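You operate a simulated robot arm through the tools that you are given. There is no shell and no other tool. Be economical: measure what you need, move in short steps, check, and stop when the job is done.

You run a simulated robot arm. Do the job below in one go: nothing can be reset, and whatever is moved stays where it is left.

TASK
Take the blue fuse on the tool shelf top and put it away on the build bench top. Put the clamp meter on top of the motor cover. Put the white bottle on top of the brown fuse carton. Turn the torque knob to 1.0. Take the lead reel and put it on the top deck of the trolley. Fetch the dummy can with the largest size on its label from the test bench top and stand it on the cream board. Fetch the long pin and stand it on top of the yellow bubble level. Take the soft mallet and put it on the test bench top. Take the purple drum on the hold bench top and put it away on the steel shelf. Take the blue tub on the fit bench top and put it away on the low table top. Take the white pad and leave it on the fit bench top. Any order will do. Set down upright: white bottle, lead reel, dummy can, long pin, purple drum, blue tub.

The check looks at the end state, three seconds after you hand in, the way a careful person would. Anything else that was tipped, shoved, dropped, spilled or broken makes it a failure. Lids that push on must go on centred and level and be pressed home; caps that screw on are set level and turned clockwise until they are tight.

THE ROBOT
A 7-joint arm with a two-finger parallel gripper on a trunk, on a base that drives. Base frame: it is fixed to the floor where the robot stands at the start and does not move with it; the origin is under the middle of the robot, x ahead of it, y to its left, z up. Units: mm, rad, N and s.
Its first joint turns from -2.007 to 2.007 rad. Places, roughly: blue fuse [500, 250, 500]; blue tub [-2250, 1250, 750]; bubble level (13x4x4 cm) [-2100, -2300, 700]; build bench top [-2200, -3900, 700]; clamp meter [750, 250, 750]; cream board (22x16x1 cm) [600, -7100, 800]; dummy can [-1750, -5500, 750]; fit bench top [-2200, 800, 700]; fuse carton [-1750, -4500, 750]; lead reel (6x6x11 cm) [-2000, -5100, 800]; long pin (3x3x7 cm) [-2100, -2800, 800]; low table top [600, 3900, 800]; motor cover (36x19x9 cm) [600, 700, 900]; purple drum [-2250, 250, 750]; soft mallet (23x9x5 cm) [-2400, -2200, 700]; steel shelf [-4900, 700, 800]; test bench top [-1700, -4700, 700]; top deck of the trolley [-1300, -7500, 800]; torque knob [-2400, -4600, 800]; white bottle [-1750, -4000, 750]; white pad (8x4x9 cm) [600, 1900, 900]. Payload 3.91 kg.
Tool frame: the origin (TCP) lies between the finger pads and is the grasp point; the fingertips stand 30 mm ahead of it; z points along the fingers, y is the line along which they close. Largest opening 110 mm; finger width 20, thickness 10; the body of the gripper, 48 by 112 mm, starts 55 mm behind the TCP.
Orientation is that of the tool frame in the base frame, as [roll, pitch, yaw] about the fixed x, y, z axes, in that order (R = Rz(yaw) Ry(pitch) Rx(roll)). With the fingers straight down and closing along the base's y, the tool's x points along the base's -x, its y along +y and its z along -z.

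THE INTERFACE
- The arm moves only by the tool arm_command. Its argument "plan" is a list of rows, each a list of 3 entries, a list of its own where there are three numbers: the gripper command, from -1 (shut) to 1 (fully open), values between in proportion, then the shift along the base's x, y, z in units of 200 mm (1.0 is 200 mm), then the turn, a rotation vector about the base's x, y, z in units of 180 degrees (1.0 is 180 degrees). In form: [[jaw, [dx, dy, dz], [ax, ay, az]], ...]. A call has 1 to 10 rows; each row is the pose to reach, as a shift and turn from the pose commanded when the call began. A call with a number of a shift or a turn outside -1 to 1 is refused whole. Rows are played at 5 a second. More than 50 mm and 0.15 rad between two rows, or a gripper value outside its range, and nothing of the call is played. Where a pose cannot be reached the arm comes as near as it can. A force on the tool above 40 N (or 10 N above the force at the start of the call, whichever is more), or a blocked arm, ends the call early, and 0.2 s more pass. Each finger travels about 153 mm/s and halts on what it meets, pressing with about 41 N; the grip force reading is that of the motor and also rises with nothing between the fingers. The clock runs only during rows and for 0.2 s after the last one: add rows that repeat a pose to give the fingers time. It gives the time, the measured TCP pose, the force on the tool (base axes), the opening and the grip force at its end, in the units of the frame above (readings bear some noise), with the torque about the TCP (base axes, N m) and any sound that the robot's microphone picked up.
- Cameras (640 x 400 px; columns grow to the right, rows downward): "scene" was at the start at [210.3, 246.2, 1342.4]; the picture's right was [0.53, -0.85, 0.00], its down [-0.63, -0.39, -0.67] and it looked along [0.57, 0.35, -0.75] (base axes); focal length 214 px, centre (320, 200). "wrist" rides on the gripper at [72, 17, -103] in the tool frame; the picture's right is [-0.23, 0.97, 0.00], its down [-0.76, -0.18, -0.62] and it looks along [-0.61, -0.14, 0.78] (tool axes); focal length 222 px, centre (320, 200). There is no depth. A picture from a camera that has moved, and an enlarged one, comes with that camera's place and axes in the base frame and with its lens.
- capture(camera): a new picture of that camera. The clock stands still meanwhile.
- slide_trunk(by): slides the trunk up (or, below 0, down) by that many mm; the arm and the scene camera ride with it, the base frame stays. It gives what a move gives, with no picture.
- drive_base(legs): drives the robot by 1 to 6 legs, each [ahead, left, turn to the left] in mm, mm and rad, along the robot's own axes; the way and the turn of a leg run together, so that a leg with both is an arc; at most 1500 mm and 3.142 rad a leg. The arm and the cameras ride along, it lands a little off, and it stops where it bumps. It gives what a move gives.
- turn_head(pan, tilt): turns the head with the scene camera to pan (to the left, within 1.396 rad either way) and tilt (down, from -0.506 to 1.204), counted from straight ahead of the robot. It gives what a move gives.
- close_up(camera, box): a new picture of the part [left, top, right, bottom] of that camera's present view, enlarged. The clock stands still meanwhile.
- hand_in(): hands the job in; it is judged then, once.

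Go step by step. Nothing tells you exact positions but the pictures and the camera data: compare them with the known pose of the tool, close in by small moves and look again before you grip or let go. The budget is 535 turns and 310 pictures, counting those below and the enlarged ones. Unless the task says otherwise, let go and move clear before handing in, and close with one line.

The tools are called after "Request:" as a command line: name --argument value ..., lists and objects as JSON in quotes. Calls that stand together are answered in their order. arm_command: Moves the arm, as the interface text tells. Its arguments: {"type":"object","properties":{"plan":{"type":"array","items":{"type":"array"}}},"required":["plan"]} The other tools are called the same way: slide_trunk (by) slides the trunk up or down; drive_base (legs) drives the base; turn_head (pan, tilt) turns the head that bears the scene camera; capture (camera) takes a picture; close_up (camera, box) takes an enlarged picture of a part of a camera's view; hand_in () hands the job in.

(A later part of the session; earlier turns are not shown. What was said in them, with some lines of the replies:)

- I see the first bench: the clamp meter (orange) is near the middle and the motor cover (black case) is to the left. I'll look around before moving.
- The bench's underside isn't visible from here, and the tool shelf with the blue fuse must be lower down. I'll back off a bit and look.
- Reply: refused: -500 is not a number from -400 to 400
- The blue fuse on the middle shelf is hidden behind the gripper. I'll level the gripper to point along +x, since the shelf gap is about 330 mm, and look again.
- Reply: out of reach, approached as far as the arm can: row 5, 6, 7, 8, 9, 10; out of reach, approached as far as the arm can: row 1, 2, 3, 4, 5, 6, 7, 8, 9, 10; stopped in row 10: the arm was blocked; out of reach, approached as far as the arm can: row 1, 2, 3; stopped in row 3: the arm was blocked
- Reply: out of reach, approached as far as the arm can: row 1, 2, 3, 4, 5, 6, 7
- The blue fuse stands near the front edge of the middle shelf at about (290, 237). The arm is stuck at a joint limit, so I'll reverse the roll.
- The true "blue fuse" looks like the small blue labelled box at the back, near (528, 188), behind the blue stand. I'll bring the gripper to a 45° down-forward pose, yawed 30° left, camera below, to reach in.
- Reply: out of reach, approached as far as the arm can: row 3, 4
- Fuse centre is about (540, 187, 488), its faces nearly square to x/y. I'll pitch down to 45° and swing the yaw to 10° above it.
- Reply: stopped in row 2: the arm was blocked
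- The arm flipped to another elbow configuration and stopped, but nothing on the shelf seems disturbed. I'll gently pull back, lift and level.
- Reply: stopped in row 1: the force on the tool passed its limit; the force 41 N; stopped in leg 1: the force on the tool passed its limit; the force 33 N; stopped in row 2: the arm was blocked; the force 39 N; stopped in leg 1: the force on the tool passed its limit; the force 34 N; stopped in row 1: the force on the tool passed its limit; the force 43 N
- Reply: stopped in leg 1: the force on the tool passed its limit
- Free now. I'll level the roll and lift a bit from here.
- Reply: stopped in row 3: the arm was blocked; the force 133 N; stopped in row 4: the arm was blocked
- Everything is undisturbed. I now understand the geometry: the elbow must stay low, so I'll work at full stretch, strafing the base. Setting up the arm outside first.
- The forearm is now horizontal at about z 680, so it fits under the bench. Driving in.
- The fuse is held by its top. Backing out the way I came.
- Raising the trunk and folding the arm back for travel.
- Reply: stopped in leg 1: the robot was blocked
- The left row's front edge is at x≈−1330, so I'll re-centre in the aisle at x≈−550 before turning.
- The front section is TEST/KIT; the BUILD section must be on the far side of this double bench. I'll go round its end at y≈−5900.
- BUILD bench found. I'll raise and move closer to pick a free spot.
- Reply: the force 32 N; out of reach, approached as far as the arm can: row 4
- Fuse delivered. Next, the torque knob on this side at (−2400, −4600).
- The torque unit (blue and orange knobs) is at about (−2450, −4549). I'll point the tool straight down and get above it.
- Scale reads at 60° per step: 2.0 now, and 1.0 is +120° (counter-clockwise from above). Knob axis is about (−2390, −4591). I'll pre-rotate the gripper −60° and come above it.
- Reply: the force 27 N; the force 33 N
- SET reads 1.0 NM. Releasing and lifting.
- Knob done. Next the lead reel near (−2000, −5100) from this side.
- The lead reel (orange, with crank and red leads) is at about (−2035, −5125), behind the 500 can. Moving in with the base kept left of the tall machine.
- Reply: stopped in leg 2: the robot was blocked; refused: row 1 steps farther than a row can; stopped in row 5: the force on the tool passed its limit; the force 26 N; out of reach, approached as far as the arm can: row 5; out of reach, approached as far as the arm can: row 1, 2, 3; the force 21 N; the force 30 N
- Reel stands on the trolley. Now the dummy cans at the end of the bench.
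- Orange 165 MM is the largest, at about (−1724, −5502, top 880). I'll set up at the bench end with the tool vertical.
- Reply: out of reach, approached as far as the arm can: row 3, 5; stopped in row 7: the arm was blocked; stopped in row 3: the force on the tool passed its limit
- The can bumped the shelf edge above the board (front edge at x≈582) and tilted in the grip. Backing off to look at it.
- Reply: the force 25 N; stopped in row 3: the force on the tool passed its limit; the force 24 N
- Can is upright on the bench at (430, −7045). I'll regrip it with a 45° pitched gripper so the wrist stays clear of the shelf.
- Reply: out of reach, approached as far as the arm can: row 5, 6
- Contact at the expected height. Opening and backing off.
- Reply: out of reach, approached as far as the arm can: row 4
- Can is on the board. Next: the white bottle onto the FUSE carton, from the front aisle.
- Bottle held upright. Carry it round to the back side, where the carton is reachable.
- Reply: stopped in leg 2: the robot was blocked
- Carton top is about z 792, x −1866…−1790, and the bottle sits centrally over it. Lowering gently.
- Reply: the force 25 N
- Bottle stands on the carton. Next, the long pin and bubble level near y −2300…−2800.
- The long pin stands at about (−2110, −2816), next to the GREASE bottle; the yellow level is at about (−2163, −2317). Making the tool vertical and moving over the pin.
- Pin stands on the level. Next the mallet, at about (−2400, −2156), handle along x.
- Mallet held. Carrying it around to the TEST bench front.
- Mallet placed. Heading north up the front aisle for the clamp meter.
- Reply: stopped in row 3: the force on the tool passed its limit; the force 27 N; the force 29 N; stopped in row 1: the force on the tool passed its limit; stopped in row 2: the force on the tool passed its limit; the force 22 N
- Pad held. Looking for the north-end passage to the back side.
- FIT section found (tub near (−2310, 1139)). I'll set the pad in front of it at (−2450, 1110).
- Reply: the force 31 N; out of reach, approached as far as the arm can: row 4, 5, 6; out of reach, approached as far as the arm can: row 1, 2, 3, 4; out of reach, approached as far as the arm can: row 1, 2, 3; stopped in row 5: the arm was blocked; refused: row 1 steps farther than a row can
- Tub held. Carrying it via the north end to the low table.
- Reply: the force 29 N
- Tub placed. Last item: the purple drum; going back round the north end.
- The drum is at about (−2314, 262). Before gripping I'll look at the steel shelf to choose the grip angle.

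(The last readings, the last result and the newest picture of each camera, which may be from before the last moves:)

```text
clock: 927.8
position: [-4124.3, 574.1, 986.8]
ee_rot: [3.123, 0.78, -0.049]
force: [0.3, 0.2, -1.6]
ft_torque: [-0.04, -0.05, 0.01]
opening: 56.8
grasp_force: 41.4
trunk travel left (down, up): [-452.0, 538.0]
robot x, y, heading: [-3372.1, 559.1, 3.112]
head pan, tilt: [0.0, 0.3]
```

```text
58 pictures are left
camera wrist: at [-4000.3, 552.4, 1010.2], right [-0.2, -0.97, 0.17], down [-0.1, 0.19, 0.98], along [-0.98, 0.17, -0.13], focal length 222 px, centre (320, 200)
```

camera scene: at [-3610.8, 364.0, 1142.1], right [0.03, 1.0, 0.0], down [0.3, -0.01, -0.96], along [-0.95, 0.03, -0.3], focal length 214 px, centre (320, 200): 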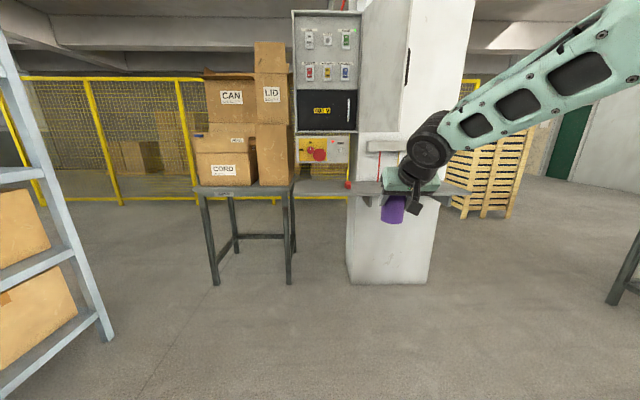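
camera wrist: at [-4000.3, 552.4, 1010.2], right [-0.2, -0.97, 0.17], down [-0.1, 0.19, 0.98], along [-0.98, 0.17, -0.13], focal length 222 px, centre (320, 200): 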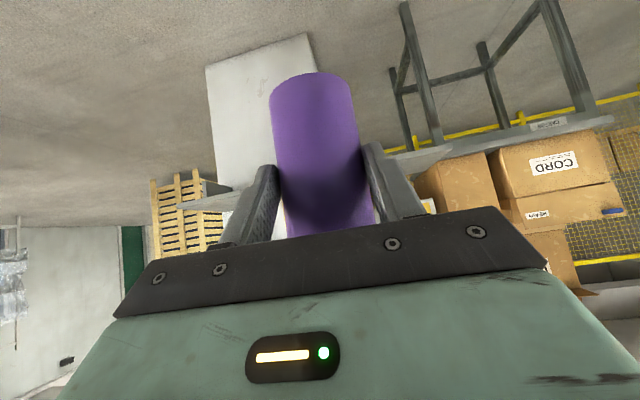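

Request:
drive_base --legs '[[280, 0, 0.03]]'

Request:
slide_trunk --by 200

Request:
turn_head --pan -0.25 --tilt 0.5

Request:
capture --camera "scene"

Request:
close_up --camera "scene" --box '[180, 80, 420, 260]'

```text
clock: 929.7
position: [-4403.6, 555.3, 987.5]
ee_rot: [3.123, 0.779, -0.018]
force: [-0.4, -0.5, -2.1]
ft_torque: [0.01, -0.01, 0.0]
opening: 56.7
grasp_force: 40.8
trunk travel left (down, up): [-452.0, 538.0]
robot x, y, heading: [-3651.6, 564.3, -3.139]
head pan, tilt: [0.0, 0.3]
```

```text
clock: 931.9
position: [-4403.9, 554.7, 1188.2]
ee_rot: [3.122, 0.78, -0.019]
force: [-0.3, -0.7, -1.8]
ft_torque: [0.0, -0.05, 0.0]
opening: 56.5
grasp_force: 41.0
trunk travel left (down, up): [-652.0, 338.0]
robot x, y, heading: [-3649.1, 566.5, -3.144]
head pan, tilt: [0.0, 0.3]
```

```text
clock: 932.6
position: [-4403.6, 553.3, 1187.8]
ee_rot: [3.122, 0.781, -0.016]
force: [0.7, 0.0, -0.9]
ft_torque: [0.01, -0.05, 0.03]
opening: 56.5
grasp_force: 41.4
trunk travel left (down, up): [-652.0, 338.0]
robot x, y, heading: [-3648.9, 566.2, -3.148]
head pan, tilt: [-0.25, 0.499]
```

```text
57 pictures are left
camera scene: at [-3878.5, 383.3, 1323.7], right [0.25, 0.97, 0.0], down [0.46, -0.12, -0.88], along [-0.85, 0.22, -0.48], focal length 214 px, centre (320, 200)
```

scene: 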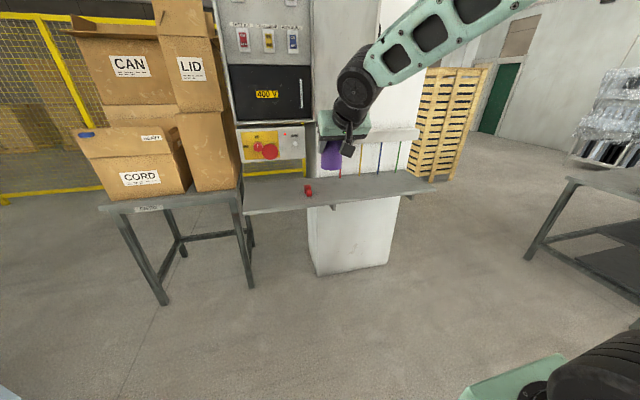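

```text
2.22 times, centred on (300, 170) of scene
camera zoom: at [-3878.5, 383.3, 1323.7], right [0.25, 0.97, 0.0], down [0.46, -0.12, -0.88], along [-0.85, 0.22, -0.48], focal length 477 px, centre (364, 267)
```

zoom: 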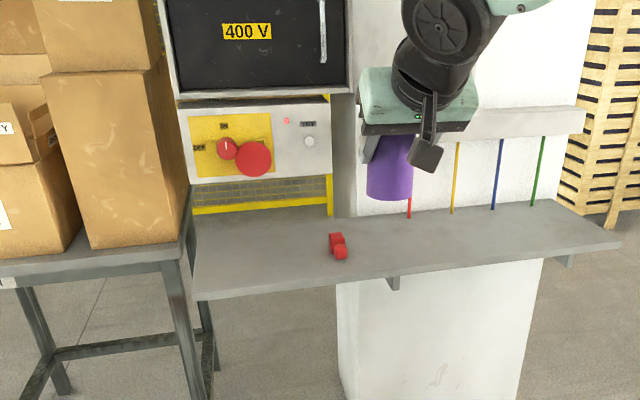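

Request:
drive_base --legs '[[0, -137, 0.006], [371, 0, 0]]'

Request:
slide_trunk --by -230

Request:
capture --camera "scene"

Request:
capture --camera "wrist"

```text
clock: 936.1
position: [-4775.3, 676.5, 1187.9]
ee_rot: [3.118, 0.779, -0.004]
force: [0.8, -1.1, -1.2]
ft_torque: [0.15, -0.02, -0.08]
opening: 56.5
grasp_force: 40.8
trunk travel left (down, up): [-652.0, 338.0]
robot x, y, heading: [-4023.7, 695.8, -3.134]
head pan, tilt: [-0.25, 0.499]
stopped in leg 2: the robot was blocked; the commanded pose is now the measured one
```

```text
clock: 938.5
position: [-4776.7, 678.6, 958.0]
ee_rot: [3.12, 0.78, -0.003]
force: [-0.2, 0.2, -1.4]
ft_torque: [-0.01, -0.04, -0.05]
opening: 56.4
grasp_force: 41.3
trunk travel left (down, up): [-422.0, 568.0]
robot x, y, heading: [-4022.1, 701.1, -3.137]
head pan, tilt: [-0.25, 0.499]
```

```text
55 pictures are left
camera scene: at [-4251.6, 514.6, 1093.7], right [0.24, 0.97, 0.0], down [0.46, -0.11, -0.88], along [-0.85, 0.21, -0.48], focal length 214 px, centre (320, 200)
```

scene: 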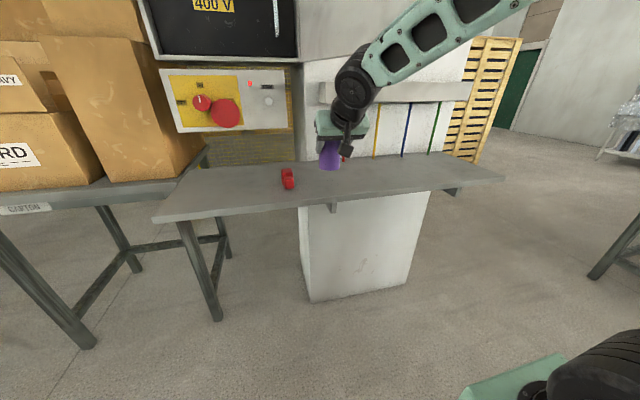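

```text
54 pictures are left
camera wrist: at [-4650.9, 661.4, 980.5], right [-0.15, -0.97, 0.18], down [-0.11, 0.19, 0.98], along [-0.98, 0.13, -0.13], focal length 222 px, centre (320, 200)
```

wrist: 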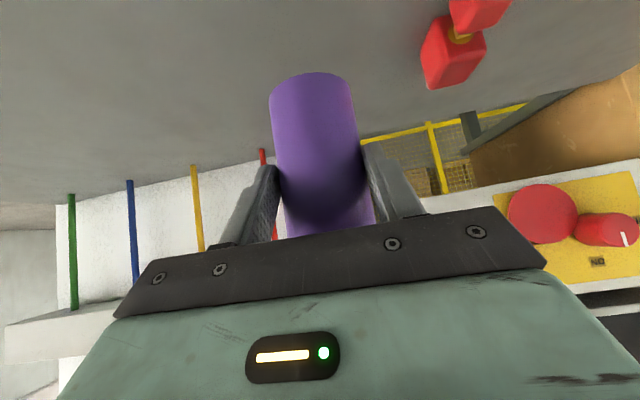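

Request:
arm_command --plan '[[-0.5, [0, 0, -0.12], [0, 0, 0]], [-0.5, [0, 0, -0.2], [0, 0, 0]], [-0.5, [0, 0, -0.2], [0, 0, 0]]]'

Request:
arm_command --plan '[[-0.5, [0, 0, -0.03], [0, 0, 0]], [-0.5, [0, 0, -0.03], [0, 0, 0]]]'

Request:
close_up --camera "scene" --box '[250, 90, 410, 230]'

```text
clock: 939.3
position: [-4775.3, 677.1, 917.3]
ee_rot: [3.118, 0.779, -0.004]
force: [-0.2, -0.5, -1.8]
ft_torque: [0.02, -0.05, 0.0]
opening: 56.4
grasp_force: 40.8
trunk travel left (down, up): [-422.0, 568.0]
robot x, y, heading: [-4024.0, 697.5, -3.134]
head pan, tilt: [-0.25, 0.499]
```

```text
clock: 939.9
position: [-4776.3, 676.8, 911.6]
ee_rot: [3.119, 0.779, -0.004]
force: [-0.2, 0.0, -1.6]
ft_torque: [-0.02, -0.08, -0.01]
opening: 56.4
grasp_force: 40.7
trunk travel left (down, up): [-422.0, 568.0]
robot x, y, heading: [-4021.3, 699.4, -3.136]
head pan, tilt: [-0.25, 0.499]
```

```text
2.86 times, centred on (330, 160) of scene
camera zoom: at [-4251.6, 514.6, 1093.7], right [0.24, 0.97, 0.0], down [0.46, -0.11, -0.88], along [-0.85, 0.21, -0.48], focal length 613 px, centre (291, 314)
```

zoom: 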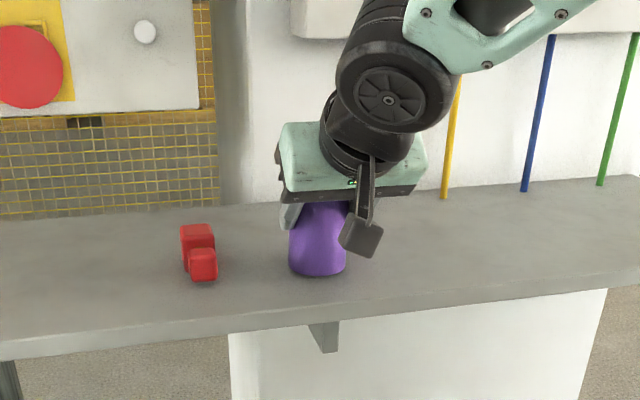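

Request:
arm_command --plan '[[-0.5, [0, 0, -0.03], [0, 0, 0]], [-0.5, [0, 0, -0.03], [0, 0, 0]]]'

Request:
arm_command --plan '[[-0.5, [0, 0, -0.03], [0, 0, 0]], [-0.5, [0, 0, -0.03], [0, 0, 0]]]'

Request:
arm_command --plan '[[-0.5, [0, 0, -0.025], [0, 0, 0]], [-0.5, [0, 0, -0.025], [0, 0, 0]]]'

```text
clock: 940.5
position: [-4776.3, 676.5, 908.4]
ee_rot: [3.118, 0.785, -0.005]
force: [1.9, -0.3, 13.0]
ft_torque: [0.33, 0.16, -0.01]
opening: 56.5
grasp_force: 41.0
trunk travel left (down, up): [-422.0, 568.0]
robot x, y, heading: [-4024.8, 695.5, -3.132]
head pan, tilt: [-0.25, 0.499]
```

```text
clock: 941.1
position: [-4776.1, 676.2, 903.3]
ee_rot: [3.117, 0.784, -0.003]
force: [-4.8, -2.5, 30.1]
ft_torque: [0.27, 0.86, 0.33]
opening: 56.7
grasp_force: 41.0
trunk travel left (down, up): [-422.0, 568.0]
robot x, y, heading: [-4025.6, 697.3, -3.13]
head pan, tilt: [-0.25, 0.499]
```

```text
clock: 941.7
position: [-4775.9, 676.4, 897.8]
ee_rot: [3.118, 0.784, -0.007]
force: [-1.9, -2.9, 31.5]
ft_torque: [0.3, 0.76, 0.12]
opening: 56.4
grasp_force: 41.4
trunk travel left (down, up): [-422.0, 568.0]
robot x, y, heading: [-4022.7, 700.6, -3.136]
head pan, tilt: [-0.25, 0.499]
```

Request:
arm_command --plan '[[-0.1, [0, 0, 0.01], [0, 0, 0]], [0.2, [0, 0, 0.01], [0, 0, 0]], [0.5, [0, 0, 0.01], [0, 0, 0]], [0.5, [0, 0, 0.01], [0, 0, 0]]]'

Request:
drive_base --legs '[[-300, 0, 0]]'

Request:
capture --camera "scene"

```text
clock: 942.7
position: [-4776.7, 675.6, 896.0]
ee_rot: [3.119, 0.778, -0.004]
force: [0.1, 0.1, 0.8]
ft_torque: [-0.02, 0.01, 0.01]
opening: 82.6
grasp_force: 0.1
trunk travel left (down, up): [-422.0, 568.0]
robot x, y, heading: [-4022.9, 700.0, -3.133]
head pan, tilt: [-0.25, 0.499]
```

```text
clock: 944.8
position: [-4479.1, 678.6, 896.8]
ee_rot: [3.12, 0.781, -0.003]
force: [-0.5, 0.8, 0.0]
ft_torque: [-0.02, 0.03, -0.03]
opening: 82.3
grasp_force: 0.0
trunk travel left (down, up): [-422.0, 568.0]
robot x, y, heading: [-3729.1, 701.9, -3.131]
head pan, tilt: [-0.25, 0.499]
```

```text
52 pictures are left
camera scene: at [-3954.5, 516.8, 1093.7], right [0.24, 0.97, 0.0], down [0.46, -0.11, -0.88], along [-0.85, 0.21, -0.48], focal length 214 px, centre (320, 200)
```

scene: 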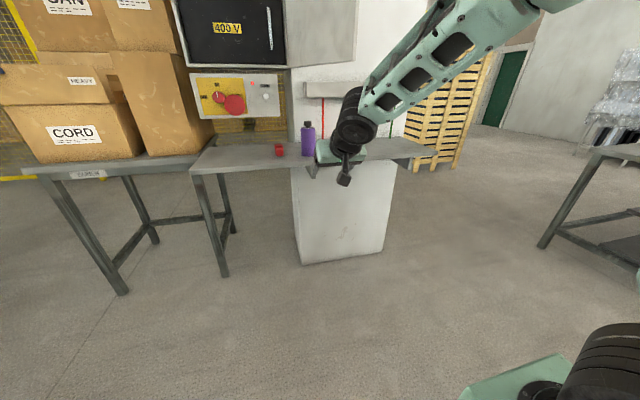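

Drum stands upright on the steel shelf, and all eleven items are done with the gripper clear. Handing in.

Request:
hand_in

```text
The job is handed in.
```

I did all eleven jobs and handed in with the gripper empty and clear; the result of the check hasn't come back.
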